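You operate a simulated robot arm through the tools that you are given. There is no shell and no other tool. Be economical: measure what you need, move in short steps, check, and stop when the job is done.

You run a simulated robot arm. Do the job below in one go: nothing can be reset, and whatever is moved stays where it is left.

JOB
Wipe up the ring mark, level the shaker and set the orange case on it.
Fine: use the white pad and put it back; turn the shaker screws till the bubble lies inside its ring. Set down upright: white pad, orange case. What is to be rubbed or washed off counts as gone when no trace of it is left.
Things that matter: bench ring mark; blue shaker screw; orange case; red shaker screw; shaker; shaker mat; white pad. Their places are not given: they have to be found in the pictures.

It is judged by the outcome, as a careful person would: the job done as asked, and still so three seconds after it is handed in. It fails if anything else is knocked over, pushed out of place, dropped, spilled or broken.

ROBOT AND FRAMES
A 7-joint arm with a two-finger gripper, fixed in place. Base frame: the origin is at the foot of the arm, x ahead of it, y to its left, z up; the work surface is at about z = 900. Units: mm, degrees, N and s.
With the tool pointing down near the work surface it reaches from about 300 to 800 mm from the base axis. Its first joint turns from -166.0 to 166.0 degrees. Payload 2.45 kg.
The TCP is the grasp point between the finger pads, 27 mm short of the fingertips. In the tool frame z runs along the fingers and y along their closing line. Largest opening 80 mm; the body of the gripper starts 54 mm behind the TCP.
Orientation is that of the tool frame in the base frame, as [roll, pitch, yaw] about the fixed x, y, z axes, in that order (R = Rz(yaw) Ry(pitch) Rx(roll)). With the fingers straight down and closing along the base's y, the tool's x points along the base's -x, its y along +y and its z along -z.

CONTROLS
- The arm moves only by the tool arm_command. Its argument "deltas" is text: rows parted by semicolons, each of 7 numbers parted by spaces: the shift along the tool's x, y, z in mm, then the turn, a rotation vector about the tool's x, y, z in degrees, then the finger opening in mm, from 0 to 80. In form: dx dy dz rx ry rz fingers; .... A call has 1 to 20 rows; each row shifts and turns the commanded pose from where the row before left it, along the tool's axes as they then stand. A row lasts 0.2 s, in which the tool goes at most 50 mm and 8.6 degrees; a call with a longer step from one row to the next is refused whole, and so is a gripper value outside its range. Where a pose cannot be reached the arm comes as near as it can. A force on the tool above 40 N (or 10 N above the force at the start of the call, whichever is more), or a blocked arm, ends the call early, and 0.2 s more pass. Each finger travels about 153 mm/s and halts on what it meets, pressing with about 40 N; the grip force reading is that of the motor and also rises with nothing between the fingers. The clock runs only during rows and for 0.2 s after the last one: add rows that do not move to give the fingers time. It gives the time, the measured TCP pose, the force on the tool (base axes), the opening and the grip force at its end, in the units of the frame above (readings bear some noise), with the torque about the TCP (base axes, N m) and any sound that the robot's microphone picked up.
- Cameras (640 x 400 px; columns grow to the right, rows downward): "scene" is fixed at [219, -650.3, 1506.5]; the picture's right is [0.86, -0.51, 0.00], its down [-0.24, -0.40, -0.88] and it looks along [0.45, 0.76, -0.47] (base axes); focal length 334 px, centre (320, 200). "wrist" rides on the gripper at [63, 13, -79] in the tool frame; the picture's right is [-0.19, 0.98, 0.00], its down [-0.72, -0.14, -0.68] and it looks along [-0.67, -0.13, 0.73] (tool axes); focal length 226 px, centre (320, 200).
- camera(camera): a new picture of that camera. The clock stands still meanwhile.
- move_column(by): slides the trunk up (or, below 0, down) by that many mm; the arm rides with it, the base frame stays. It gives what a move gives, with no picture.
- measure_at(camera, pixels): there is no depth. For up to 12 entries [column, row, z] of the newest picture of that camera ("zoom" is the newest enlarged one), the place [x, y] in the base frame at which the ray of that pixel passes the height z, good to about 2 mm. The clock stands still meanwhile.
- zoom(camera, box): a new picture of the part [left, top, right, bottom] of that camera's present view, enlarged. The clock stands still meanwhile.
- finish_job(): hands the job in; it is judged then, once.

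Work in short steps. Measure before you move; look again where a grasp or a placing could have gone wrong, and mend it. You have 80 turns and 38 pictures in all, those below and enlarged ones among them. Open the gripper and draw the arm clear of the work before you hand the job in, unless the task says otherwise; then end with one line.

The tools are called after "Call:" as a command line: name --argument value ..., lists and objects as JSON in quotes. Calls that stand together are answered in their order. arm_command: Moves the arm, as the interface text tells. Its arguments: {"type":"object","properties":{"deltas":{"type":"string"}},"required":["deltas"]} The other tools are called the same way: move_column (by) slides the trunk up or down; camera (camera) takes a picture; measure_at (camera, pixels) gives the place at which the rays of pixels pass given heights; zoom (camera, box) takes an enlarged picture of a part of a camera's view; finish_job () hands the job in.

At the start:

```text
time: 0.0
ee_pos: [511.2, -36.5, 1207.2]
tool_rot: [179.9, 0.0, 180.0]
contact_force: [-0.6, 0.3, 0.1]
ft_torque: [0.03, 0.01, 0.04]
width: 80.1
finger_force: 0.0
trunk travel left (down, up): [-325.0, 215.0]
```

scene: 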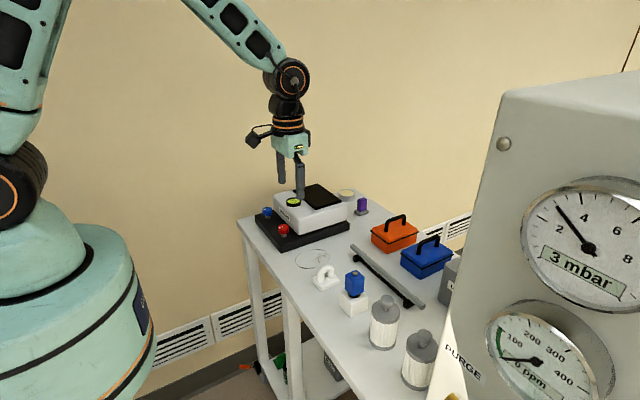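
wrist: 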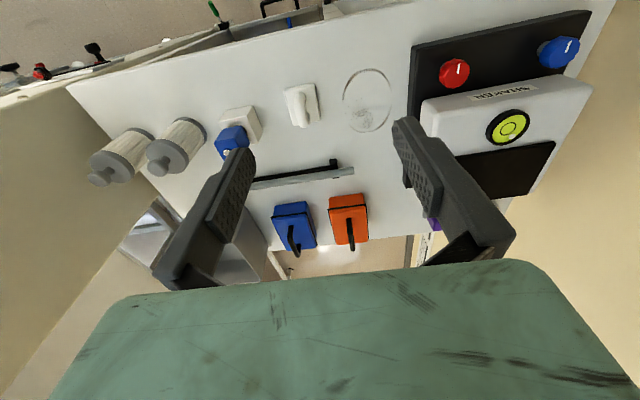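

The pictures show the bench with the shaker at upper left (scene 310,205), the ring mark at (312,258), a white pad with handle at (325,277), and the orange case at (395,235). I zoom in for detail and measure rough places.

Call:
zoom --camera "scene" --box '[230, 170, 390, 270]'

Call:
zoom --camera "scene" --box '[290, 200, 450, 300]'

Call:
zoom --camera "wrist" --box '[400, 10, 620, 210]'

Call:
measure_at --camera "wrist" --pixels '[[367, 100, 900], [343, 100, 900], [391, 100, 900], [367, 68, 900], [367, 132, 900], [300, 105, 920], [348, 220, 940], [454, 72, 930], [558, 50, 930], [508, 127, 960]]'

Call:
measure_at --camera "scene" --pixels '[[312, 258, 900], [325, 283, 900], [395, 250, 900], [397, 219, 960], [283, 230, 940], [267, 212, 940], [293, 202, 970], [323, 195, 970]]'

```text
4.00 times, centred on (310, 220) of scene
```

zoom: 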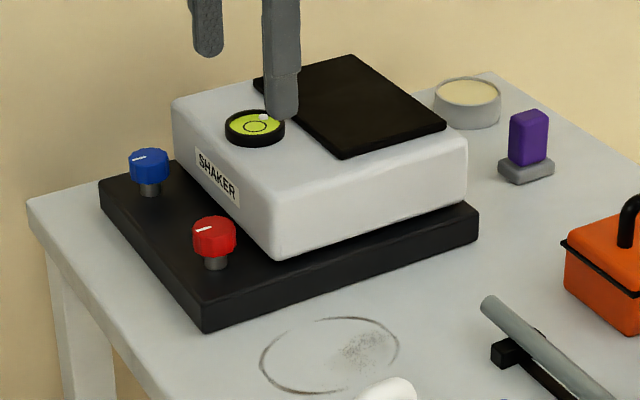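

```text
4.00 times, centred on (370, 250) of scene
```

zoom: 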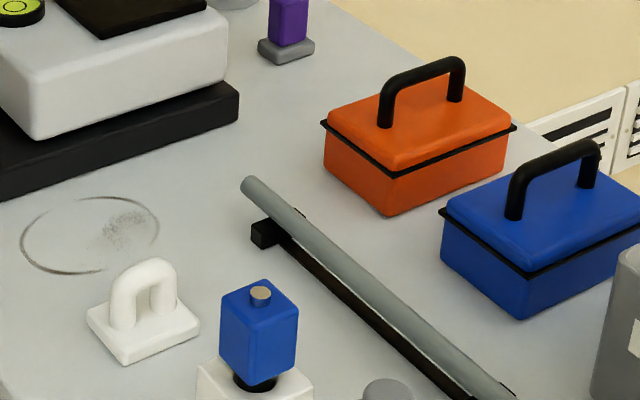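

```text
2.00 times, centred on (510, 110) of wrist
```

zoom: 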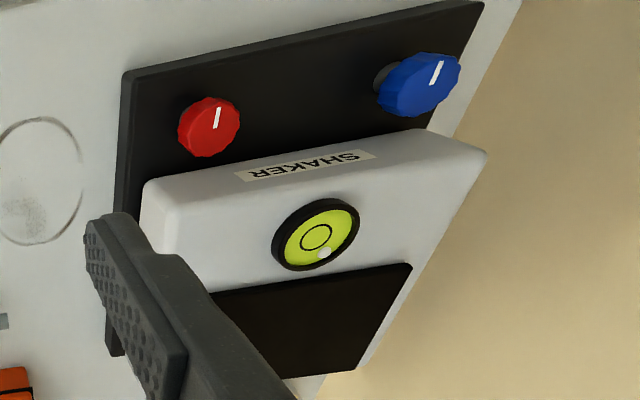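

```text
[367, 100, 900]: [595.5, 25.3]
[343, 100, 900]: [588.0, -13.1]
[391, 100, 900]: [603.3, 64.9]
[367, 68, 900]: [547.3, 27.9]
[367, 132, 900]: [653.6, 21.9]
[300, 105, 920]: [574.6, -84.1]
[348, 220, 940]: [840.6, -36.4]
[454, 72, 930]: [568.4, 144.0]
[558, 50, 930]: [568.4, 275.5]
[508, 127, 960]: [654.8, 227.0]
```

```text
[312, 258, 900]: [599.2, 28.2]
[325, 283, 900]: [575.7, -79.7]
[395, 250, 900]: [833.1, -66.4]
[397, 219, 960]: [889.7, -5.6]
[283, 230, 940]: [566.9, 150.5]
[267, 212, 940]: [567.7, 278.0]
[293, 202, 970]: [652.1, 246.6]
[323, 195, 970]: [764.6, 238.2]
```

Ring is centred near (597,26), radius ~45. Now measuring the corners of the pad, case and their handles from the zoom pixels.

Call:
measure_at --camera "scene" --pixels '[[320.5, 291.3, 900], [311.7, 280.5, 900], [340, 283, 900], [320.5, 282, 912], [330.5, 278.7, 912], [325, 266, 950], [331, 265, 950]]'

Call:
measure_at --camera "scene" --pixels '[[386.3, 253.7, 900], [371.2, 242.5, 900], [416.2, 240, 900], [386, 230.5, 960], [404, 224.5, 960], [387, 220, 990], [403, 215.5, 990], [392, 241.5, 945], [372, 231, 945], [417, 232, 945]]'

Call:
zoom --camera "wrist" --box '[220, 60, 420, 260]'

```text
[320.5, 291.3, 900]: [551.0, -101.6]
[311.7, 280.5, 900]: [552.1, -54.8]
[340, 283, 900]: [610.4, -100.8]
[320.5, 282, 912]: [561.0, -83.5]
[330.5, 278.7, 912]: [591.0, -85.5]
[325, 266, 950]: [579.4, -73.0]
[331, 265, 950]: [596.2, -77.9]
```

```text
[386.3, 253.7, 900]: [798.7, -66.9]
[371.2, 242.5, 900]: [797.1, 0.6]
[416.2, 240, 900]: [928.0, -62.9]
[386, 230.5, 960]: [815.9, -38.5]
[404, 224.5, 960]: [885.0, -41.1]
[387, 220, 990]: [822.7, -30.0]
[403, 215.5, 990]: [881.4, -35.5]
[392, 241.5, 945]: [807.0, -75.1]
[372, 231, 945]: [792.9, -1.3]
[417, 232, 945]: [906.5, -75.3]
```

```text
2.00 times, centred on (320, 160) of wrist
```

zoom: 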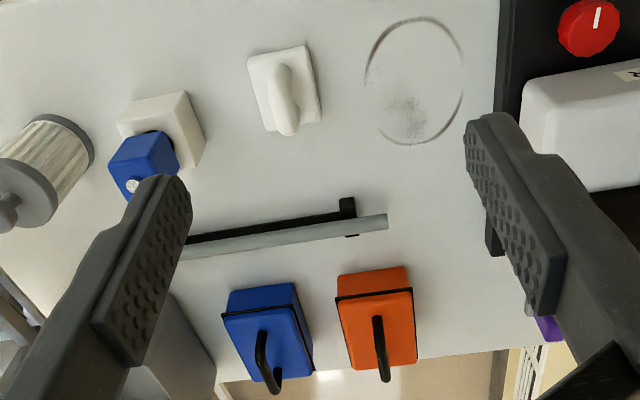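

Pad base spans x≈551–610, y≈−102…−55 with its handle along x, so the default orientation fits. I measure the ring edge, shaker base edge, bar and neighbours before moving above the pad.

Call:
measure_at --camera "scene" --pixels '[[295, 261, 900], [330, 256, 900], [312.5, 249.3, 900], [307.5, 268.2, 900], [281, 252.5, 900], [349.5, 230, 900], [352, 246, 930], [356, 260, 900], [340, 300, 900], [255, 217, 920], [281, 244, 920], [349.5, 221, 920]]'

Call:
arm_command --deltas "-22 -15 45 0 0 0 60;-22 -15 45 0 0 0 45;-22 -14 45 0 0 0 45;0 0 45 0 0 0 45;0 0 20 0 0 0 45;0 0 0 0 0 0 45"

Call:
camera --camera "scene"

Call:
camera --camera "wrist"

```text
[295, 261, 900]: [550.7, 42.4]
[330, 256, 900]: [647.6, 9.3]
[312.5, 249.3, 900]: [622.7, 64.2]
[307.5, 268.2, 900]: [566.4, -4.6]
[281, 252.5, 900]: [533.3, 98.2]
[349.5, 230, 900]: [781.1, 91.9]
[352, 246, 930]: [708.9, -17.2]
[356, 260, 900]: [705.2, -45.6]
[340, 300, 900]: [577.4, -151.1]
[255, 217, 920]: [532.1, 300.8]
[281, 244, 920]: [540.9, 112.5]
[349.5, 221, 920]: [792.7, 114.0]
```

```text
refused: row 1 steps farther than a row can; nothing moved
```

```text
31 pictures are left
```

scene: 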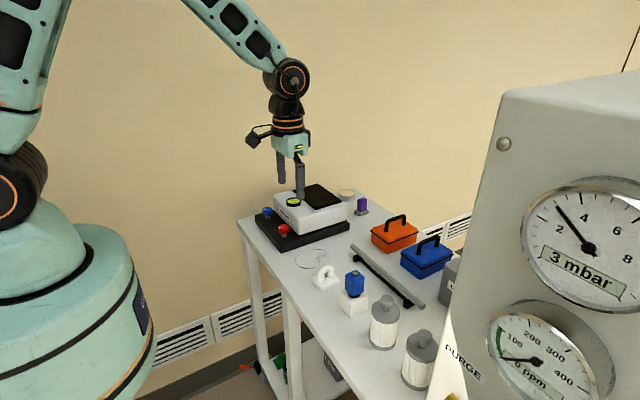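

```text
30 pictures are left
```

wrist: 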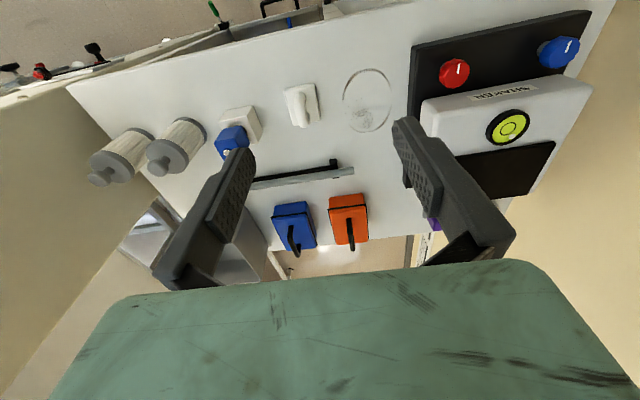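

The call was refused for the step size, so I use smaller steps to go above the pad.

Call:
arm_command --deltas "-17 -11 40 0 0 0 60;-17 -11 40 0 0 0 45;-16 -11 40 0 0 0 45;-16 -11 40 0 0 0 45;0 0 45 0 0 0 45;0 0 0 0 0 0 45"

Call:
camera --camera "wrist"

Call:
zoom --camera "scene" --box '[280, 220, 376, 280]'

```text
time: 1.4
ee_pos: [577.2, -84.7, 1002.5]
tool_rot: [179.9, 0.0, -179.8]
contact_force: [-0.3, -0.8, -1.0]
ft_torque: [0.0, 0.03, 0.0]
width: 44.9
finger_force: 0.1
trunk travel left (down, up): [-325.0, 215.0]
```

```text
29 pictures are left
```

wrist: 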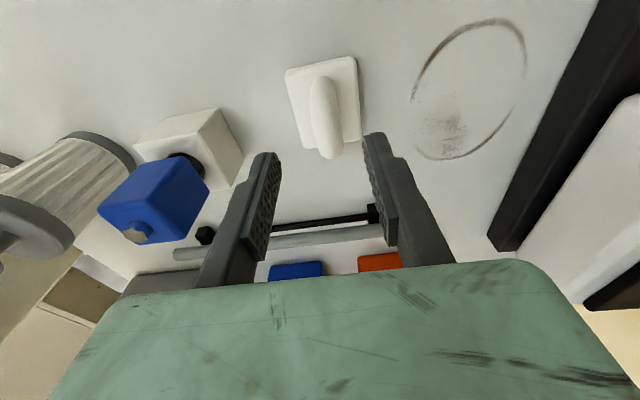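

```text
6.67 times, centred on (328, 250) of scene
```

zoom: 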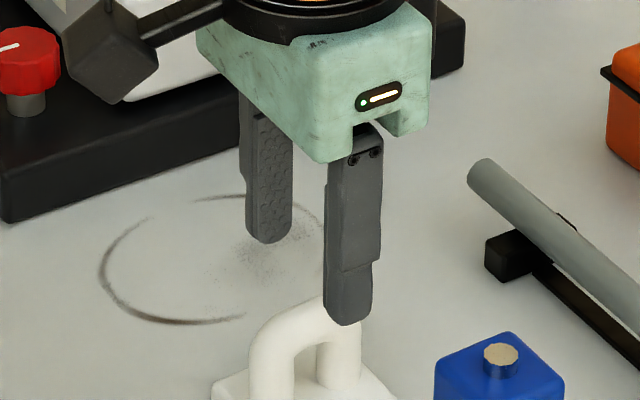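

The fingers straddle the handle in the wrist view (handle from (315,75) to (330,158)). I check precise pad coordinates.

Call:
measure_at --camera "wrist" --pixels '[[287, 72, 912], [355, 57, 912], [361, 138, 912], [303, 147, 912], [320, 80, 940], [328, 155, 940], [412, 95, 900], [526, 60, 900], [497, 19, 900], [450, 160, 900], [455, 125, 900]]'

```text
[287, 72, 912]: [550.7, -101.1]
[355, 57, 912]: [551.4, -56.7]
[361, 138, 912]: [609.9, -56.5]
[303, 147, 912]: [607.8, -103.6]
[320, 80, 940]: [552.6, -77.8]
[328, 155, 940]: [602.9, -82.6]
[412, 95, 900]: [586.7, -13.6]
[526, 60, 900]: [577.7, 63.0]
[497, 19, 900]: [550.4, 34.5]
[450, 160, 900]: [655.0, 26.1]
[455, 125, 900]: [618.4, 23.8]
```

Pad centre is (580,−79.5), yaw ≈0. I descend to TCP z≈943 and close.

Call:
arm_command --deltas "-3 5 20 0 0 0 45;0 0 20 0 0 0 45;0 0 19.5 0 0 0 45;0 0 0 0 0 0 45;0 0 0 0 0 0 8;0 0 0 0 0 0 8;0 0 0 0 0 0 8"

```text
time: 3.0
ee_pos: [581.6, -78.1, 942.6]
tool_rot: [180.0, 0.0, 180.0]
contact_force: [-0.1, -0.4, 0.0]
ft_torque: [0.0, -0.02, 0.03]
width: 18.6
finger_force: 39.8
trunk travel left (down, up): [-325.0, 215.0]
```

The handle is gripped (18.6 mm). I lift 15 mm, go to the ring's near end and lower onto the bench with light pressure.

Call:
arm_command --deltas "0 0 -15 0 0 0 5;0 35 0 0 0 0 5;0 35 0 0 0 0 5;0 35 0 0 0 0 5;0 0 10 0 0 0 5;0 0 5 0 0 0 5;0 0 2 0 0 0 5;0 0 0 0 0 0 5"

```text
time: 4.8
ee_pos: [579.3, 27.2, 942.2]
tool_rot: [179.9, 0.0, 180.0]
contact_force: [-0.3, -0.8, 3.9]
ft_torque: [-0.06, 0.01, -0.01]
width: 18.8
finger_force: 39.8
trunk travel left (down, up): [-325.0, 215.0]
```

Light contact at 3.9 N. I press 2 mm more and sweep in lanes across the ring.

Call:
arm_command --deltas "0 0 2 0 0 0 5;12 -20 0 0 0 0 5;12 -20 0 0 0 0 5;-25 0 0 0 0 0 5;-25 0 0 0 0 0 5;-25 0 0 0 0 0 5;-22 0 0 0 0 0 5;0 20 0 0 0 0 5;25 0 0 0 0 0 5;25 0 0 0 0 0 5;25 0 0 0 0 0 5;25 0 0 0 0 0 5;0 20 0 0 0 0 5;-25 0 0 0 0 0 5;-25 0 0 0 0 0 5;-25 0 0 0 0 0 5;-25 0 0 0 0 0 5;0 20 0 0 0 0 5;0 0 0 0 0 0 5"

```text
time: 8.8
ee_pos: [654.3, 49.1, 939.6]
tool_rot: [179.9, 0.1, -180.0]
contact_force: [2.5, -2.2, 14.3]
ft_torque: [-0.13, -0.14, 0.0]
width: 18.9
finger_force: 40.4
trunk travel left (down, up): [-325.0, 215.0]
```

Pressing with 14 N, at (654,49). I continue with the remaining lanes at y≈49 and y≈66, then back through the middle.

Call:
arm_command --deltas "25 0 0 0 0 0 5;25 0 0 0 0 0 5;25 0 0 0 0 0 5;25 0 0 0 0 0 5;0 17 0 0 0 0 5;-25 0 0 0 0 0 5;-25 0 0 0 0 0 5;-25 0 0 0 0 0 5;-25 0 0 0 0 0 5;0 -25 0 0 0 0 5;0 -25 0 0 0 0 5;25 0 0 0 0 0 5;25 0 0 0 0 0 5;0 20 0 0 0 0 5;0 20 0 0 0 0 5;25 -10 0 0 0 0 5;25 -10 0 0 0 0 5;0 -20 0 0 0 0 5;0 0 0 0 0 0 5"

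Call:
arm_command --deltas "0 0 -20 0 0 0 5;0 -25 -10 0 0 0 5;0 -40 0 0 0 0 5;-25 -29 0 0 0 0 5;0 0 0 0 0 0 5"

Call:
zoom --camera "scene" --box '[264, 215, 392, 295]'

Call:
zoom --camera "wrist" --box '[280, 0, 640, 225]'

```text
time: 12.8
ee_pos: [553.2, 14.3, 939.3]
tool_rot: [-180.0, 0.0, -179.9]
contact_force: [0.0, -0.5, 5.8]
ft_torque: [-0.04, -0.07, 0.03]
width: 18.9
finger_force: 39.9
trunk travel left (down, up): [-325.0, 215.0]
```

```text
time: 14.0
ee_pos: [576.8, -79.9, 970.2]
tool_rot: [179.9, 0.0, -179.9]
contact_force: [0.4, -0.5, -1.7]
ft_torque: [-0.01, -0.01, -0.01]
width: 18.7
finger_force: 40.2
trunk travel left (down, up): [-325.0, 215.0]
```

```text
5.00 times, centred on (328, 255) of scene
```

zoom: 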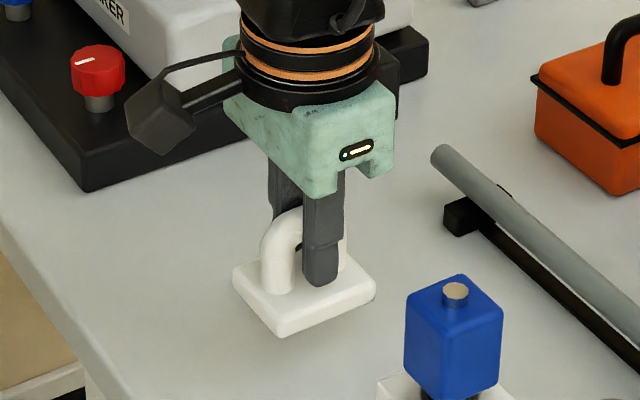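

```text
1.78 times, centred on (460, 112) of wrist
```

zoom: 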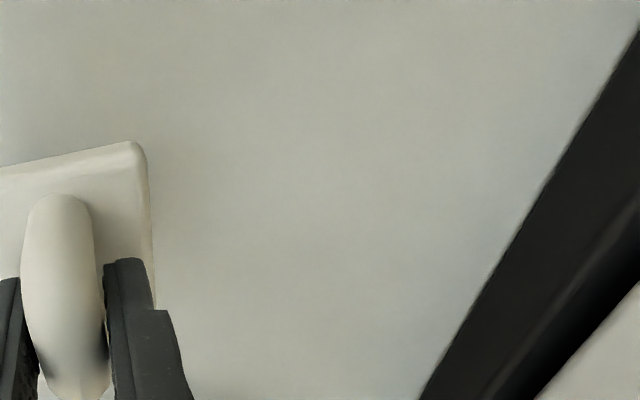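

The ring is gone without a trace. I put the pad back at its original spot (TCP 581.6, −78) and lower it till contact.

Call:
arm_command --deltas "-4.8 1.8 15 0 0 0 5;0 0 10 0 0 0 5;0 0 4 0 0 0 5;0 0 1.5 0 0 0 5;0 0 0 0 0 0 5"

```text
time: 15.2
ee_pos: [582.6, -77.6, 940.2]
tool_rot: [-180.0, 0.1, -179.9]
contact_force: [-0.2, 1.6, 9.4]
ft_torque: [-0.04, -0.04, -0.01]
width: 18.9
finger_force: 39.8
trunk travel left (down, up): [-325.0, 215.0]
```

Pad is on the bench (9.4 N). I release, rise, and move to a place above the screws to look.

Call:
arm_command --deltas "0 0 -1 0 0 0 5;0 0 0 0 0 0 45;0 0 0 0 0 0 45;0 0 -40 0 0 0 45;0 0 -45 0 0 0 45;0 0 -45 0 0 0 45;15 45 0 0 0 0 45;10 45 0 0 0 0 45;0 45 0 0 0 0 45;0 45 0 0 0 0 45;0 45 0 0 0 0 45;0 20 0 0 0 0 45;0 0 0 0 0 0 45"

Call:
camera --camera "wrist"

Call:
zoom --camera "scene" --box '[245, 180, 341, 240]'

```text
time: 18.0
ee_pos: [558.3, 168.3, 1069.6]
tool_rot: [179.9, 0.0, 180.0]
contact_force: [0.0, 0.0, 0.4]
ft_torque: [0.0, 0.03, -0.02]
width: 44.7
finger_force: 0.1
trunk travel left (down, up): [-325.0, 215.0]
```

```text
25 pictures are left
```

wrist: 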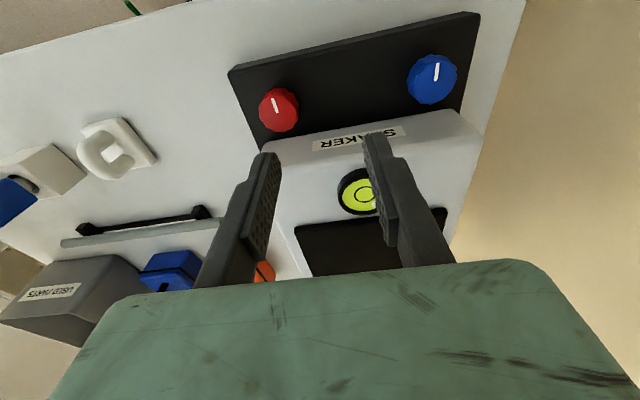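

```text
6.67 times, centred on (293, 210) of scene
```

zoom: 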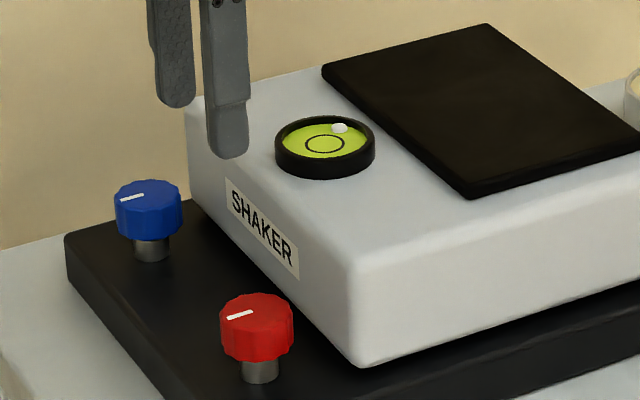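

Bubble at zoom (339,128), ring centre (324,144). I triangulate the knobs and bubble in both cameras.

Call:
measure_at --camera "zoom" --pixels '[[252, 312, 945], [252, 312, 955], [145, 195, 945], [145, 195, 955], [324, 144, 985], [339, 128, 985], [320, 144, 995], [219, 320, 945], [294, 320, 945], [260, 380, 920], [356, 362, 925], [390, 255, 975]]'

Call:
measure_at --camera "wrist" --pixels '[[277, 108, 945], [277, 108, 955], [429, 78, 945], [429, 78, 955], [364, 194, 985], [259, 111, 945], [298, 104, 945], [270, 147, 975], [450, 110, 975], [349, 171, 985]]'

Call:
zoom --camera "wrist" --box '[230, 20, 486, 220]'

```text
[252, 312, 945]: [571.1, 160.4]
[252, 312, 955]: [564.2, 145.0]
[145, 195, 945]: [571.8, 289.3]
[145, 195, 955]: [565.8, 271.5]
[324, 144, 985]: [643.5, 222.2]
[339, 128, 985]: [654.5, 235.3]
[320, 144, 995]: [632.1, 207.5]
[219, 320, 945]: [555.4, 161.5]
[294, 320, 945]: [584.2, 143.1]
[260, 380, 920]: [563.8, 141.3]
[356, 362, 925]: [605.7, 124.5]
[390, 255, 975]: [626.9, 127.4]
```

```text
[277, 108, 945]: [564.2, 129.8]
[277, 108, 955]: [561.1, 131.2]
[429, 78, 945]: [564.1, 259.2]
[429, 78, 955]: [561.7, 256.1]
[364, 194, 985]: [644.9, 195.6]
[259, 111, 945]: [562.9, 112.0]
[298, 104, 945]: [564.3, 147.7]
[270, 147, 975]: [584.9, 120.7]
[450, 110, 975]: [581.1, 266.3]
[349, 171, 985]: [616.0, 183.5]
```

```text
2.00 times, centred on (358, 120) of wrist
```

zoom: 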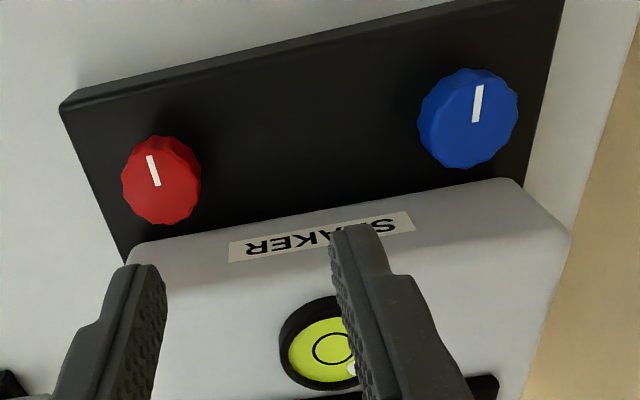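

Triangulated: red knob at (558.6,132.4), top z≈963; blue at (559.3,252.8), top ≈965; diameter ≈33. I move over the red knob, prerotate −40°, and lower around it.

Call:
arm_command --deltas "0 -36 0 0 0 -8 60;0 0 0 0 0 -8 60;0 0 30 0 0 -8 60;0 0 30 0 0 -8 60;0 0 20 0 0 -8 60;0 0 0 0 0 0 60"

Call:
camera --camera "wrist"

Call:
zoom --camera "scene" --box '[245, 180, 341, 240]'

```text
time: 19.4
ee_pos: [558.2, 132.8, 989.1]
tool_rot: [179.9, 0.0, -139.8]
contact_force: [0.1, -1.1, 1.0]
ft_torque: [0.0, -0.01, 0.0]
width: 60.1
finger_force: 0.0
trunk travel left (down, up): [-325.0, 215.0]
```

```text
22 pictures are left
```

wrist: 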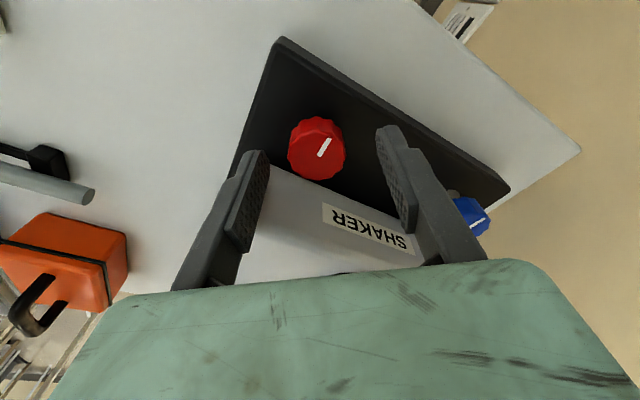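

```text
6.67 times, centred on (293, 210) of scene
```

zoom: 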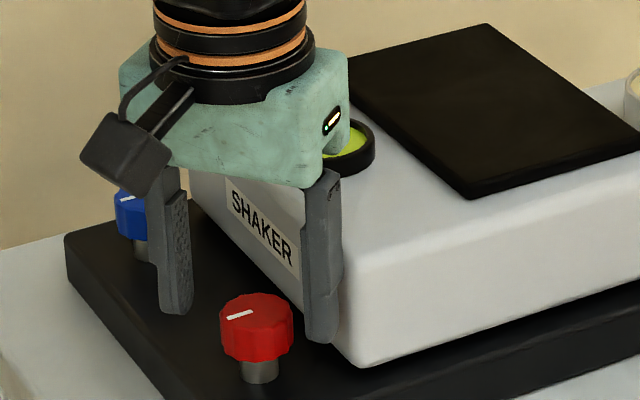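

Checking the knob's centre from this closer view: red knob top centre at about wrist (319,143).

Call:
measure_at --camera "wrist" --pixels '[[319, 142, 963], [289, 140, 963], [346, 145, 963], [316, 117, 963], [319, 142, 955]]'

Call:
measure_at --camera "zoom" --pixels '[[255, 313, 963], [255, 313, 958], [256, 357, 945]]'

```text
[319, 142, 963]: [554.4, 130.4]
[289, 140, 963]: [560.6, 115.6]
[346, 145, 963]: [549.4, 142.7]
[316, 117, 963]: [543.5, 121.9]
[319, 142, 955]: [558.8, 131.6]
```

```text
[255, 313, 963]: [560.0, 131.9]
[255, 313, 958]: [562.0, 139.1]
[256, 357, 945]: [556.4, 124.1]
```

Consistent: centre (558.5,132). I lower to TCP z≈957, grip gently by closing, and check forces.

Call:
arm_command --deltas "0 0 16 0 0 0 60;0 0 16 0 0 0 60;0 0 0 0 0 0 60;0 0 0 0 0 0 40;0 0 0 0 0 0 30;0 0 0 0 0 0 28;0 0 0 0 0 0 28"

```text
time: 21.0
ee_pos: [557.8, 130.9, 959.1]
tool_rot: [179.9, 0.0, -140.0]
contact_force: [3.2, -7.1, -0.5]
ft_torque: [-0.06, 0.02, -0.04]
width: 33.2
finger_force: 3.5
trunk travel left (down, up): [-325.0, 215.0]
```

Gripped at 33.2 mm with a 7.8 N side force; I relieve it by shifting 1 mm along −tool y and read again.

Call:
arm_command --deltas "0 -1 0 0 0 0 25;0 0 0 0 0 0 25;0 0 0 0 0 0 25"

```text
time: 21.8
ee_pos: [560.1, 130.2, 958.3]
tool_rot: [180.0, 0.1, -140.0]
contact_force: [5.0, -8.4, 1.3]
ft_torque: [-0.29, 0.1, -0.01]
width: 30.8
finger_force: 45.0
trunk travel left (down, up): [-325.0, 215.0]
```

Fully gripped at 30.8 mm, side force still ~10 N; shift another 1.5 mm and then turn 40° clockwise (from above).

Call:
arm_command --deltas "0 -1.5 0 0 0 0 25;0 0 0 0 0 0 25"

Call:
arm_command --deltas "0 0 0 0 0 8 25;0 0 0 0 0 8 25;0 0 0 0 0 8 25;0 0 0 0 0 8 25;0 0 0 0 0 8 25;0 0 0 0 0 0 25"

Call:
zoom --camera "scene" --box '[245, 180, 341, 240]'

```text
time: 22.4
ee_pos: [559.5, 130.9, 959.1]
tool_rot: [179.9, 0.0, -139.9]
contact_force: [1.5, -1.9, 2.3]
ft_torque: [-0.03, -0.08, 0.01]
width: 31.0
finger_force: 45.4
trunk travel left (down, up): [-325.0, 215.0]
```

```text
time: 23.8
ee_pos: [559.6, 132.9, 959.3]
tool_rot: [179.9, 0.0, -179.9]
contact_force: [-3.9, 17.8, 4.4]
ft_torque: [0.11, -0.14, 0.11]
width: 30.8
finger_force: 45.1
trunk travel left (down, up): [-325.0, 215.0]
```

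```text
6.67 times, centred on (293, 210) of scene
```

zoom: 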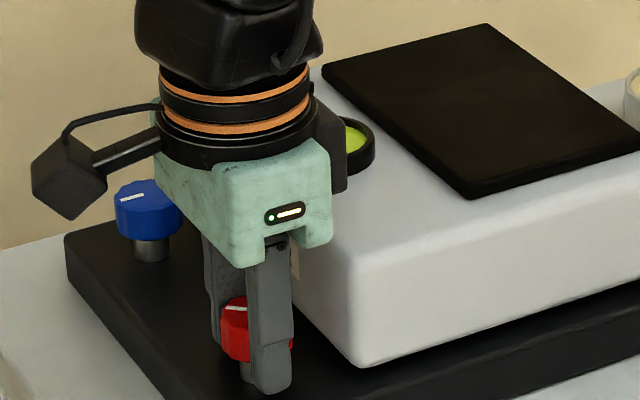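

The knob turned (no slipping signs), side force 18 N in +y; I shift +1.7 mm in y, turn another 40°, then open and rise to see the bubble.

Call:
arm_command --deltas "0 1.7 0 0 0 0 25;0 0 0 0 0 8 25;0 0 0 0 0 8 25;0 0 0 0 0 8 25;0 0 0 0 0 8 25;0 0 0 0 0 8 25;0 0 0 0 0 0 25"

Call:
arm_command --deltas "0 0 0 0 0 0 60;0 0 0 0 0 0 60;0 0 -30 0 0 -8 60;0 0 -40 0 0 -8 60;30 -30 -20 0 0 -8 60;0 0 0 0 0 -8 60;0 0 0 0 0 -8 60;0 0 0 0 0 0 60"

Call:
zoom --camera "scene" --box '[245, 180, 341, 240]'

```text
time: 25.4
ee_pos: [559.6, 135.1, 958.7]
tool_rot: [179.9, 0.0, 140.0]
contact_force: [2.0, 23.9, 5.5]
ft_torque: [0.45, 0.43, 0.07]
width: 30.6
finger_force: 44.9
trunk travel left (down, up): [-325.0, 215.0]
```

```text
time: 27.2
ee_pos: [520.0, 115.9, 1047.3]
tool_rot: [179.8, -0.1, -180.0]
contact_force: [0.1, 0.0, -1.0]
ft_torque: [0.01, -0.02, 0.05]
width: 59.9
finger_force: 0.1
trunk travel left (down, up): [-325.0, 215.0]
```

```text
6.67 times, centred on (293, 210) of scene
```

zoom: 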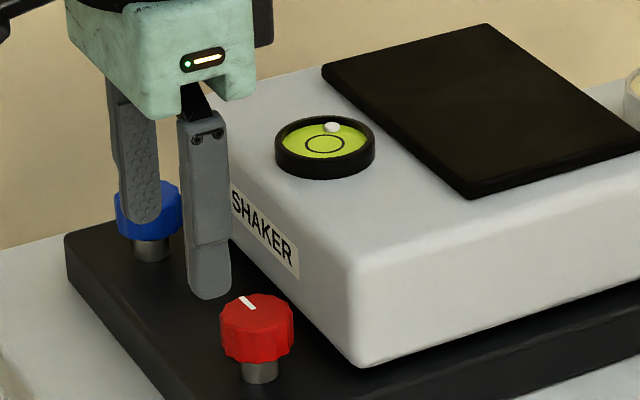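

Red clockwise moved the bubble's direction from (0.66,0.42) to (0.54,0.55), i.e. toward +y – it lowered the red side, so counter‑clockwise raises it. I take a wrist view to check the bubble and knob centre closely.

Call:
zoom --camera "wrist" --box '[320, 60, 560, 210]'

```text
2.67 times, centred on (440, 135) of wrist
```

zoom: 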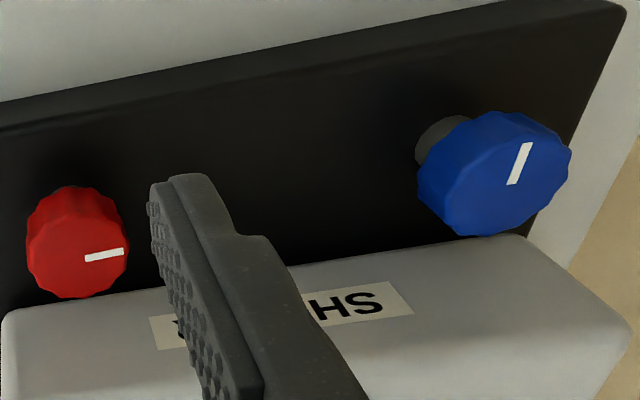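

Red's mark has turned ~80°. Measuring knob top centres from this view: red ≈(79,252), blue ≈(503,178).

Call:
measure_at --camera "zoom" --pixels '[[79, 252, 960], [79, 245, 960], [503, 178, 965], [503, 170, 965], [30, 255, 960], [130, 250, 960]]'

```text
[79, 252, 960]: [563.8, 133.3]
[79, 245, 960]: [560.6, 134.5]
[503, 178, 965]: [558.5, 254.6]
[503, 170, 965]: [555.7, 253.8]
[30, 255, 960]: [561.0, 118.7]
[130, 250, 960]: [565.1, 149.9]
```

Red centre ≈(562,134). I regrip with +48° prerotation, and turn it 96° counter‑clockwise.

Call:
arm_command --deltas "-42 18.5 0 0 0 0 60;0 0 20 0 0 8 60;0 0 20 0 0 8 60;0 0 20 0 0 8 60;0 0 14 0 0 8 60;0 0 14 0 0 8 60;0 0 0 0 0 8 60;0 0 0 0 0 0 60;0 0 0 0 0 0 40;0 0 0 0 0 0 25;0 0 0 0 0 0 25;0 0 0 0 0 0 25"

```text
time: 29.8
ee_pos: [561.0, 135.4, 960.4]
tool_rot: [-179.9, -0.1, 132.0]
contact_force: [-8.3, -10.7, -5.6]
ft_torque: [-0.38, -0.16, -0.04]
width: 30.9
finger_force: 45.2
trunk travel left (down, up): [-325.0, 215.0]
```

Side force −13 N along tool y; relieve with −1.3 mm and turn 48° CCW, then check.

Call:
arm_command --deltas "0 -1.3 0 0 0 0 25;0 0 0 0 0 -8 25;0 0 0 0 0 -8 25;0 0 0 0 0 -8 25;0 0 0 0 0 -8 25;0 0 0 0 0 -8 25;0 0 0 0 0 -8 25;0 0 0 0 0 0 25"

```text
time: 31.6
ee_pos: [561.9, 132.9, 960.8]
tool_rot: [179.9, -0.2, -179.9]
contact_force: [-4.4, -15.8, -16.9]
ft_torque: [-0.16, -0.33, -0.03]
width: 30.7
finger_force: 45.5
trunk travel left (down, up): [-325.0, 215.0]
```

Now side force −15.8 y and −17 z; I relieve both (−1.5 y, 1.5 down) and turn the further 48°.

Call:
arm_command --deltas "0 -1.5 1.5 0 0 0 25;0 0 0 0 0 -8 25;0 0 0 0 0 -8 25;0 0 0 0 0 -8 25;0 0 0 0 0 -8 25;0 0 0 0 0 -8 25;0 0 0 0 0 -8 25;0 0 0 0 0 0 25"

Call:
zoom --camera "scene" --box '[245, 180, 341, 240]'

```text
time: 33.4
ee_pos: [561.3, 132.5, 960.4]
tool_rot: [-179.9, 0.2, -131.9]
contact_force: [1.0, -9.5, 7.6]
ft_torque: [-0.01, 0.04, -0.01]
width: 30.9
finger_force: 44.8
trunk travel left (down, up): [-325.0, 215.0]
```

```text
6.67 times, centred on (293, 210) of scene
```

zoom: 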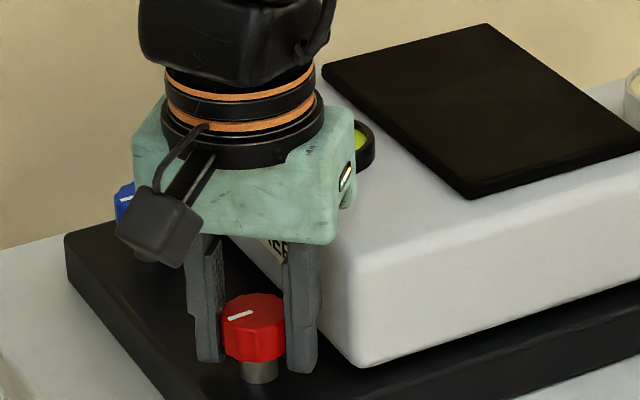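

Good: about 16° CCW past original. I open, rotate back +96° around the knob at the same height, and read the free pose.

Call:
arm_command --deltas "0 0 0 0 0 0 50;0 0 0 0 0 0 56;0 0 0 0 0 8 56;0 0 0 0 0 8 56;0 0 0 0 0 8 56;0 0 0 0 0 8 56;0 0 0 0 0 8 56;0 0 0 0 0 8 56;0 0 0 0 0 8 56;0 0 0 0 0 8 56;0 0 0 0 0 8 56;0 0 0 0 0 8 56;0 0 0 0 0 8 56;0 0 0 0 0 8 56;0 0 0 0 0 0 56"

```text
time: 34.5
ee_pos: [560.1, 131.7, 960.6]
tool_rot: [180.0, 0.1, -148.8]
contact_force: [-3.4, -1.5, 7.5]
ft_torque: [-0.26, -0.02, -0.13]
width: 52.2
finger_force: 0.1
trunk travel left (down, up): [-325.0, 215.0]
stopped in row 5: the force on the tool passed its limit at 67 N (the readings are from after the stop); the commanded pose is now the measured one
```

A stop at 67 N: opening that wide, the finger likely touched the shaker body. I look before doing anything else.

Call:
zoom --camera "scene" --box '[245, 180, 341, 240]'

```text
6.67 times, centred on (293, 210) of scene
```

zoom: 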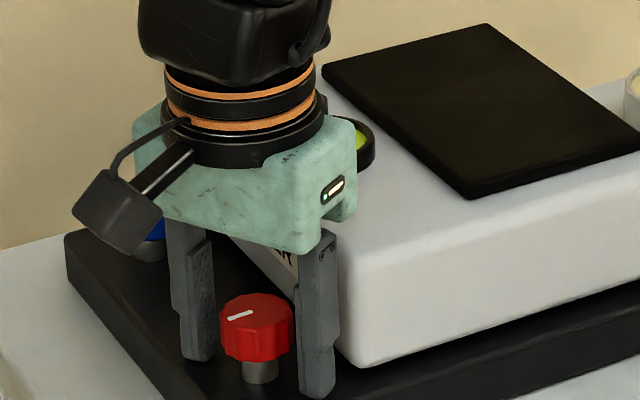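

Shaker unmoved; only the wide‑open finger brushed the body. I narrow to 44 mm, recentre slightly and rotate back to +44°, then grip.

Call:
arm_command --deltas "0 0 0 0 0 0 44;-1.4 1.3 0 0 0 0 44;0 0 0 0 0 7.5 44;0 0 0 0 0 7.5 44;0 0 0 0 0 7.5 44;0 0 0 0 0 7.5 44;0 0 0 0 0 7.5 44;0 0 0 0 0 7.5 44;0 0 0 0 0 7.5 44;0 0 0 0 0 7.5 44;0 0 0 0 0 7.5 44;0 0 0 0 0 7.5 44;0 0 0 0 0 0 44;0 0 0 0 0 0 25;0 0 0 0 0 0 25"

```text
time: 37.7
ee_pos: [561.6, 134.0, 959.2]
tool_rot: [180.0, 0.0, 136.2]
contact_force: [-2.5, -4.0, -2.6]
ft_torque: [-0.09, 0.09, -0.02]
width: 30.7
finger_force: 44.8
trunk travel left (down, up): [-325.0, 215.0]
```

Well centred (only ~5 N). Turn 88° CCW.

Call:
arm_command --deltas "0 0 0 0 0 -8 25;0 0 0 0 0 -8 25;0 0 0 0 0 -8 25;0 0 0 0 0 -8 25;0 0 0 0 0 -8 25;0 0 0.5 0 0 -8 25;0 0 0 0 0 -8 25;0 0 0 0 0 -8 25;0 0 0.5 0 0 -8 25;0 0 0 0 0 -8 25;0 0 0 0 0 -8 25;0 0 0 0 0 0 25"

```text
time: 40.3
ee_pos: [561.6, 132.6, 958.8]
tool_rot: [-180.0, 0.1, -135.7]
contact_force: [-11.0, -15.8, -4.4]
ft_torque: [-0.48, 0.42, -0.01]
width: 30.7
finger_force: 45.4
trunk travel left (down, up): [-325.0, 215.0]
```

Red is at ~104° CCW. Another cycle: open to 44, rotate back, grip.

Call:
arm_command --deltas "0 0 0 0 0 0 44;0 0 0 0 0 0 44;0 0 0 0 0 8 44;0 0 0 0 0 8 44;0 0 0 0 0 8 44;0 0 0 0 0 8 44;0 0 0 0 0 8 44;0 0 0 0 0 8 44;0 0 0 0 0 8 44;0 0 0 0 0 8 44;0 0 0 0 0 8 44;0 0 0 0 0 8 44;0 0 0 0 0 8 44;0 0 0 0 0 0 44;0 0 0 0 0 0 25;0 0 0 0 0 0 25;0 0 0 0 0 0 25"

Call:
arm_command --deltas "0 0 0 0 0 -8 25;0 0 0 0 0 -8 25;0 0 0 0 0 -8 25;0 0 0 0 0 -8 25;0 0 0 0 0 -8 25;0 0 0.5 0 0 -8 25;0 0 0 0 0 -8 25;0 0 0 0 0 -8 25;0 0 0.5 0 0 -8 25;0 0 0 0 0 -8 25;0 0 0 0 0 -8 25;0 0 0 0 0 0 25;0 0 0 0 0 0 44;0 0 0 0 0 0 44"

```text
time: 43.9
ee_pos: [562.1, 132.6, 958.2]
tool_rot: [-179.9, 0.0, 136.2]
contact_force: [-4.6, -4.2, -4.6]
ft_torque: [-0.21, -0.03, -0.04]
width: 30.5
finger_force: 45.5
trunk travel left (down, up): [-325.0, 215.0]
```

```text
time: 46.9
ee_pos: [562.5, 135.8, 957.9]
tool_rot: [180.0, 0.2, -135.7]
contact_force: [0.0, 0.2, -0.2]
ft_torque: [0.0, 0.02, 0.0]
width: 44.2
finger_force: 0.0
trunk travel left (down, up): [-325.0, 215.0]
```

Red is at ~192° CCW. I rise, straighten, move over toward the blue knob and look at the bubble.

Call:
arm_command --deltas "0 0 -30 0 0 7.4 60;0 0 -30 0 0 7.4 60;0 0 -20 0 0 7.4 60;0 0 0 0 0 7.4 60;0 0 0 0 0 7.4 60;0 0 0 0 0 7.4 60;10 45 0 0 0 0 60;10 45 0 0 0 0 60;10 29 0 0 0 0 60;0 0 0 0 0 0 60"

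Call:
zoom --camera "scene" --box '[245, 180, 341, 240]'

```text
time: 49.1
ee_pos: [531.8, 253.0, 1036.2]
tool_rot: [179.9, 0.0, 179.8]
contact_force: [-0.7, -0.4, -0.8]
ft_torque: [-0.03, 0.0, 0.0]
width: 60.1
finger_force: 0.0
trunk travel left (down, up): [-325.0, 215.0]
```

```text
6.67 times, centred on (293, 210) of scene
```

zoom: 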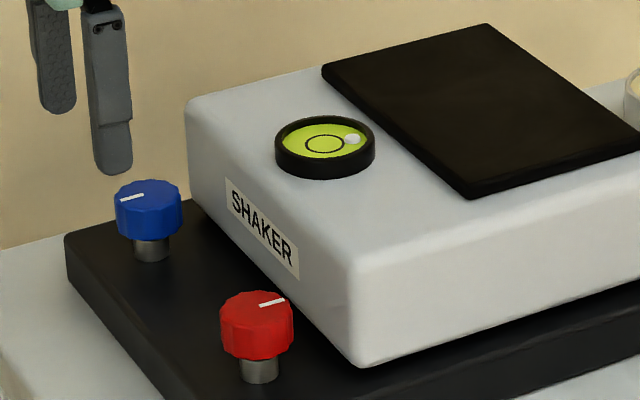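

Bubble now at (352,139): direction (+0.67,−0.14), so now both screws need raising; next blue. I go over the blue knob (561,253.5), prerotate +44° and grip.

Call:
arm_command --deltas "-29 0.5 0 0 0 0 50;0 0 0 0 0 8 50;0 0 15 0 0 8 50;0 0 15 0 0 8 50;0 0 15 0 0 8 50;0 0 15 0 0 8 46;0 0 15 0 0 4 44;0 0 0 0 0 0 44;0 0 0 0 0 0 36;0 0 0 0 0 0 25;0 0 0 0 0 0 25;0 0 0 0 0 0 25"

```text
time: 51.7
ee_pos: [560.6, 254.0, 962.6]
tool_rot: [180.0, 0.0, 135.9]
contact_force: [9.8, 12.0, 1.3]
ft_torque: [-0.06, -0.12, -0.01]
width: 34.9
finger_force: 6.7
trunk travel left (down, up): [-325.0, 215.0]
```

Force +15 N along tool y; shift +1.5 mm and close fully.

Call:
arm_command --deltas "0 1.5 0 0 0 0 25;0 0 0 0 0 0 25;0 0 0 0 0 0 25"

```text
time: 52.5
ee_pos: [561.4, 254.7, 963.1]
tool_rot: [-180.0, 0.0, 135.9]
contact_force: [10.6, 11.1, 1.2]
ft_torque: [0.06, -0.06, -0.04]
width: 34.4
finger_force: 6.7
trunk travel left (down, up): [-325.0, 215.0]
```

Likely only one finger touches yet; shift another 2 mm along tool y.

Call:
arm_command --deltas "0 2 0 0 0 0 25;0 0 0 0 0 0 25;0 0 0 0 0 0 25;0 0 0 0 0 0 25"

```text
time: 53.5
ee_pos: [562.8, 256.0, 963.9]
tool_rot: [179.9, 0.0, 135.8]
contact_force: [6.1, 5.0, -2.8]
ft_torque: [-0.05, 0.07, 0.0]
width: 31.3
finger_force: 4.6
trunk travel left (down, up): [-325.0, 215.0]
```

Call:
arm_command --deltas "0 0.7 0.5 0 0 0 25;0 0 0 0 0 0 25;0 0 0 0 0 0 25"

```text
time: 54.3
ee_pos: [563.9, 256.1, 964.1]
tool_rot: [-180.0, 0.0, 135.8]
contact_force: [0.5, 2.2, 0.3]
ft_torque: [0.01, 0.12, -0.01]
width: 30.8
finger_force: 44.8
trunk travel left (down, up): [-325.0, 215.0]
```

Now fully gripped (45 N, side force ~2 N). Turn 44° CCW and check.

Call:
arm_command --deltas "0 0 0 0 0 -8 25;0 0 0 0 0 -8 25;0 0 0 0 0 -8 25;0 0 0 0 0 -8 25;0 0 0 0 0 -8 25;0 0 0 0 0 -4 25;0 0 0 0 0 0 25"

```text
time: 55.9
ee_pos: [564.6, 256.7, 963.7]
tool_rot: [179.9, 0.2, 179.9]
contact_force: [-4.5, 5.2, 3.0]
ft_torque: [0.07, 0.52, 0.04]
width: 30.8
finger_force: 45.1
trunk travel left (down, up): [-325.0, 215.0]
```

Good, low forces. Continue 44°, open, rotate back 88°, and regrip.

Call:
arm_command --deltas "0 0.4 0 0 0 -8 25;0 0 0 0 0 -8 25;0 0 0 0 0 -8 25;0 0 0 0 0 -8 25;0 0 0 0 0 -8 25;0 0 0 0 0 -4 25;0 0 0 0 0 0 25"

Call:
arm_command --deltas "0 0 0 0 0 0 42;0 0 0 0 0 0 42;0 0 0 0 0 8 42;0 0 0 0 0 8 42;0 0 0 0 0 8 42;0 0 0 0 0 8 42;0 0 0 0 0 8 42;0 0 0 0 0 8 42;0 0 0 0 0 8 42;0 0 0 0 0 8 42;0 0 0 0 0 8 42;0 0 0 0 0 8 42;0 0 0 0 0 8 42;0 0 0 0 0 0 42;0 0 0 0 0 0 25;0 0 0 0 0 0 25;0 0 0 0 0 0 25"

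```text
time: 57.5
ee_pos: [563.3, 257.6, 962.8]
tool_rot: [-180.0, 0.1, -136.0]
contact_force: [-3.5, 11.9, 4.9]
ft_torque: [-0.23, 0.72, 0.01]
width: 30.8
finger_force: 44.7
trunk travel left (down, up): [-325.0, 215.0]
```

```text
time: 61.1
ee_pos: [563.2, 256.0, 961.1]
tool_rot: [-179.9, -0.1, 135.8]
contact_force: [-9.4, -8.8, -9.5]
ft_torque: [-0.24, -0.13, -0.03]
width: 30.7
finger_force: 44.9
trunk travel left (down, up): [-325.0, 215.0]
```

Gripped again; turn another 88° CCW (relieving 1 mm), then open, rise and look.

Call:
arm_command --deltas "0 -0.8 0.5 0 0 -8 25;0 0 0 0 0 -8 25;0 0 0 0 0 -8 25;0 0 0 0 0 -8 25;0 0 0 0 0 -8 25;0 0 0.5 0 0 -8 25;0 0 0 0 0 -8 25;0 0 0 0 0 -8 25;0 0 0.5 0 0 -8 25;0 0 0 0 0 -8 25;0 0 0 0 0 -8 25;0 0 0 0 0 0 25;0 0 0 0 0 0 42;0 0 0 0 0 0 42"

Call:
zoom --camera "scene" --box '[245, 180, 341, 240]'

```text
time: 64.1
ee_pos: [563.8, 257.1, 962.0]
tool_rot: [-180.0, 0.1, -136.2]
contact_force: [-0.3, -0.2, 0.4]
ft_torque: [0.01, 0.05, 0.02]
width: 42.0
finger_force: 0.0
trunk travel left (down, up): [-325.0, 215.0]
```

```text
6.67 times, centred on (293, 210) of scene
```

zoom: 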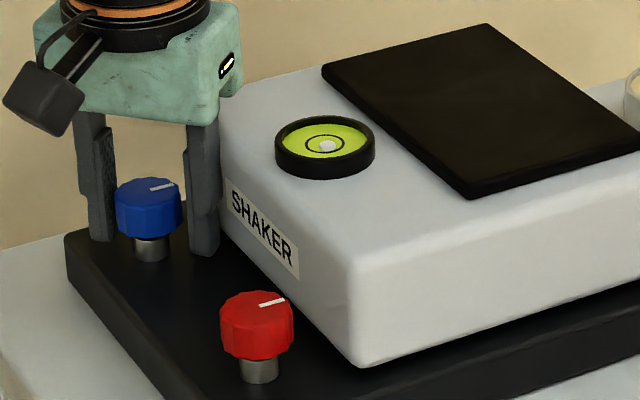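

The bubble seems almost in the ring. I zoom tightly.

Call:
zoom --camera "scene" --box '[282, 193, 306, 208]'

```text
16.00 times, centred on (294, 200) of scene
```

zoom: 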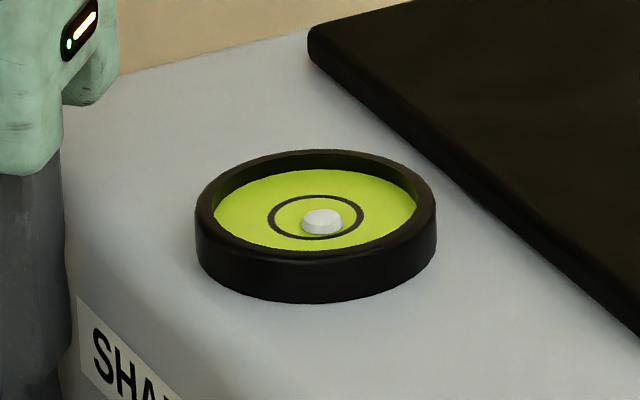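

Bubble is inside the ring but toward −y (offset ≈0.38 ring radii); a red turn of ~55° clockwise should centre it. I go back to the red knob (562,133.5).

Call:
arm_command --deltas "0 0 -30 0 0 8 50;0 0 -30 0 0 8 50;0 0 -15 0 0 8 50;0 0 0 0 0 8 50;0 0 0 0 0 8 50;0 0 0 0 0 3.8 50;1.8 -41.2 0 0 0 0 50;0 -41.2 0 0 0 0 50;0 -41.2 0 0 0 0 50;0 0 15 0 0 -7 48;0 0 20 0 0 -7 46;0 0 20 0 0 -7 44;0 0 22 0 0 -7 44;0 0 0 0 0 0 44;0 0 0 0 0 0 25;0 0 0 0 0 0 25;0 0 0 0 0 0 25"

```text
time: 67.7
ee_pos: [564.8, 133.7, 959.6]
tool_rot: [180.0, 0.2, -151.9]
contact_force: [-1.6, 2.2, -1.1]
ft_torque: [0.35, -0.7, 0.02]
width: 31.6
finger_force: 45.3
trunk travel left (down, up): [-325.0, 215.0]
```

Gripped cleanly. Turn 56° clockwise, open, rise and look.

Call:
arm_command --deltas "0 0 0 0 0 8 25;0 0 0 0 0 8 25;0 0 0 0 0 8 25;0 0 0 0 0 8 25;0 0 0 0 0 8 25;0 0 0 0 0 8 25;0 0 0 0 0 8 25;0 0 0 0 0 0 25;0 0 0 0 0 0 44;0 0 0 0 0 0 44;0 0 -30 0 0 -7 50;0 0 -35 0 0 -7 50;0 0 -35 0 0 -7 50;30 -20 -20 0 0 -7 50;0 0 0 0 0 0 50"

Call:
zoom --camera "scene" --box '[282, 193, 306, 208]'

```text
time: 70.9
ee_pos: [529.1, 117.4, 1080.0]
tool_rot: [179.9, -0.1, -180.0]
contact_force: [0.2, -0.5, 0.0]
ft_torque: [0.03, -0.01, -0.01]
width: 49.8
finger_force: 0.0
trunk travel left (down, up): [-325.0, 215.0]
```

```text
16.00 times, centred on (294, 200) of scene
```

zoom: 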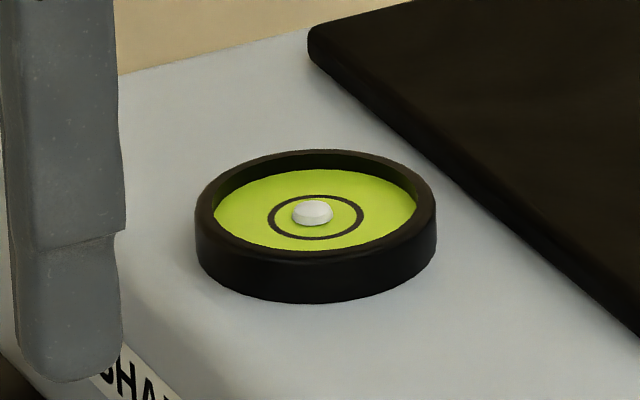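

Bubble is centred in its ring. Now the case: I move to (700,−36,1120) to look at its handle with the wrist camera.

Call:
arm_command --deltas "0 0 -40 0 0 0 50;-28.5 -25.5 0 0 0 0 50;-28.5 -25.5 0 0 0 0 50;-28.5 -25.5 0 0 0 0 50;-28.5 -25.5 0 0 0 0 50;-28.5 -25.5 0 0 0 0 50;-28.5 -25.5 0 0 0 0 50;0 0 0 0 0 0 50;0 0 0 0 0 0 50"

Call:
camera --camera "wrist"

Call:
camera --camera "scene"

```text
time: 72.9
ee_pos: [700.4, -36.5, 1118.0]
tool_rot: [179.9, 0.0, -180.0]
contact_force: [0.7, -0.3, 0.0]
ft_torque: [0.02, -0.01, 0.01]
width: 49.8
finger_force: 0.1
trunk travel left (down, up): [-325.0, 215.0]
```

```text
11 pictures are left
```

wrist: 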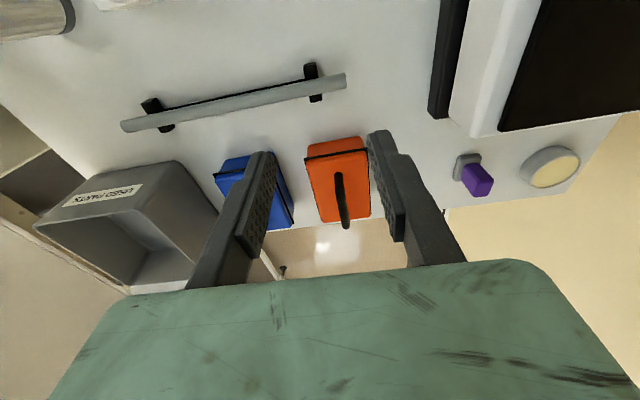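

```text
10 pictures are left
```

scene: 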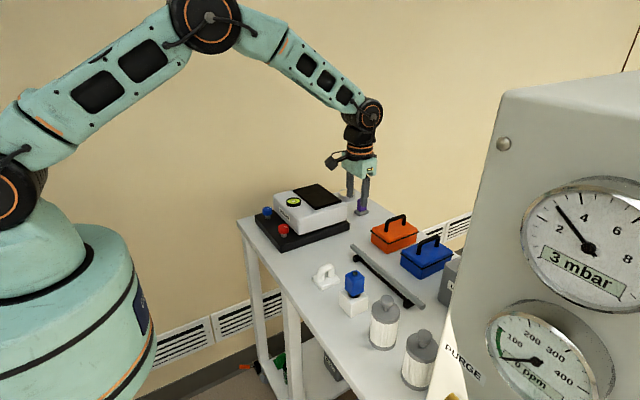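

I triangulate the handle's bar midpoint: wrist ≈(342,200), scene ≈(395.5,217).

Call:
measure_at --camera "wrist" --pixels '[[338, 175, 980], [346, 226, 980], [338, 175, 990], [346, 226, 990], [305, 158, 945], [365, 146, 945], [371, 217, 955], [320, 222, 955], [330, 180, 960]]'

Call:
measure_at --camera "scene" --pixels '[[387, 220, 980], [403, 215.5, 980], [395.5, 218, 980], [395.5, 218, 990], [337, 190, 990], [319, 186, 995], [345, 200, 995], [309, 212, 990], [357, 202, 990]]'

```text
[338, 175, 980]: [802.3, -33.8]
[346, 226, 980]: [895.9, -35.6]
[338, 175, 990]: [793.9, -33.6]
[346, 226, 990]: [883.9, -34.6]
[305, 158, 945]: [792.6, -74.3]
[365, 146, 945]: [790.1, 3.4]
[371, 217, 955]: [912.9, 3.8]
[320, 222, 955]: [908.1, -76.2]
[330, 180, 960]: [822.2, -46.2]
```

```text
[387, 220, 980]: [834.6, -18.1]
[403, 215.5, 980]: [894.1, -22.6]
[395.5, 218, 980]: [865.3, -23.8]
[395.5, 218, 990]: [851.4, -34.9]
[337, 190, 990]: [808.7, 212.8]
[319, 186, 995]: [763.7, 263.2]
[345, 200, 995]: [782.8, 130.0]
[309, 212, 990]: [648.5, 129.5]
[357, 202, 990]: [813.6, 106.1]
```

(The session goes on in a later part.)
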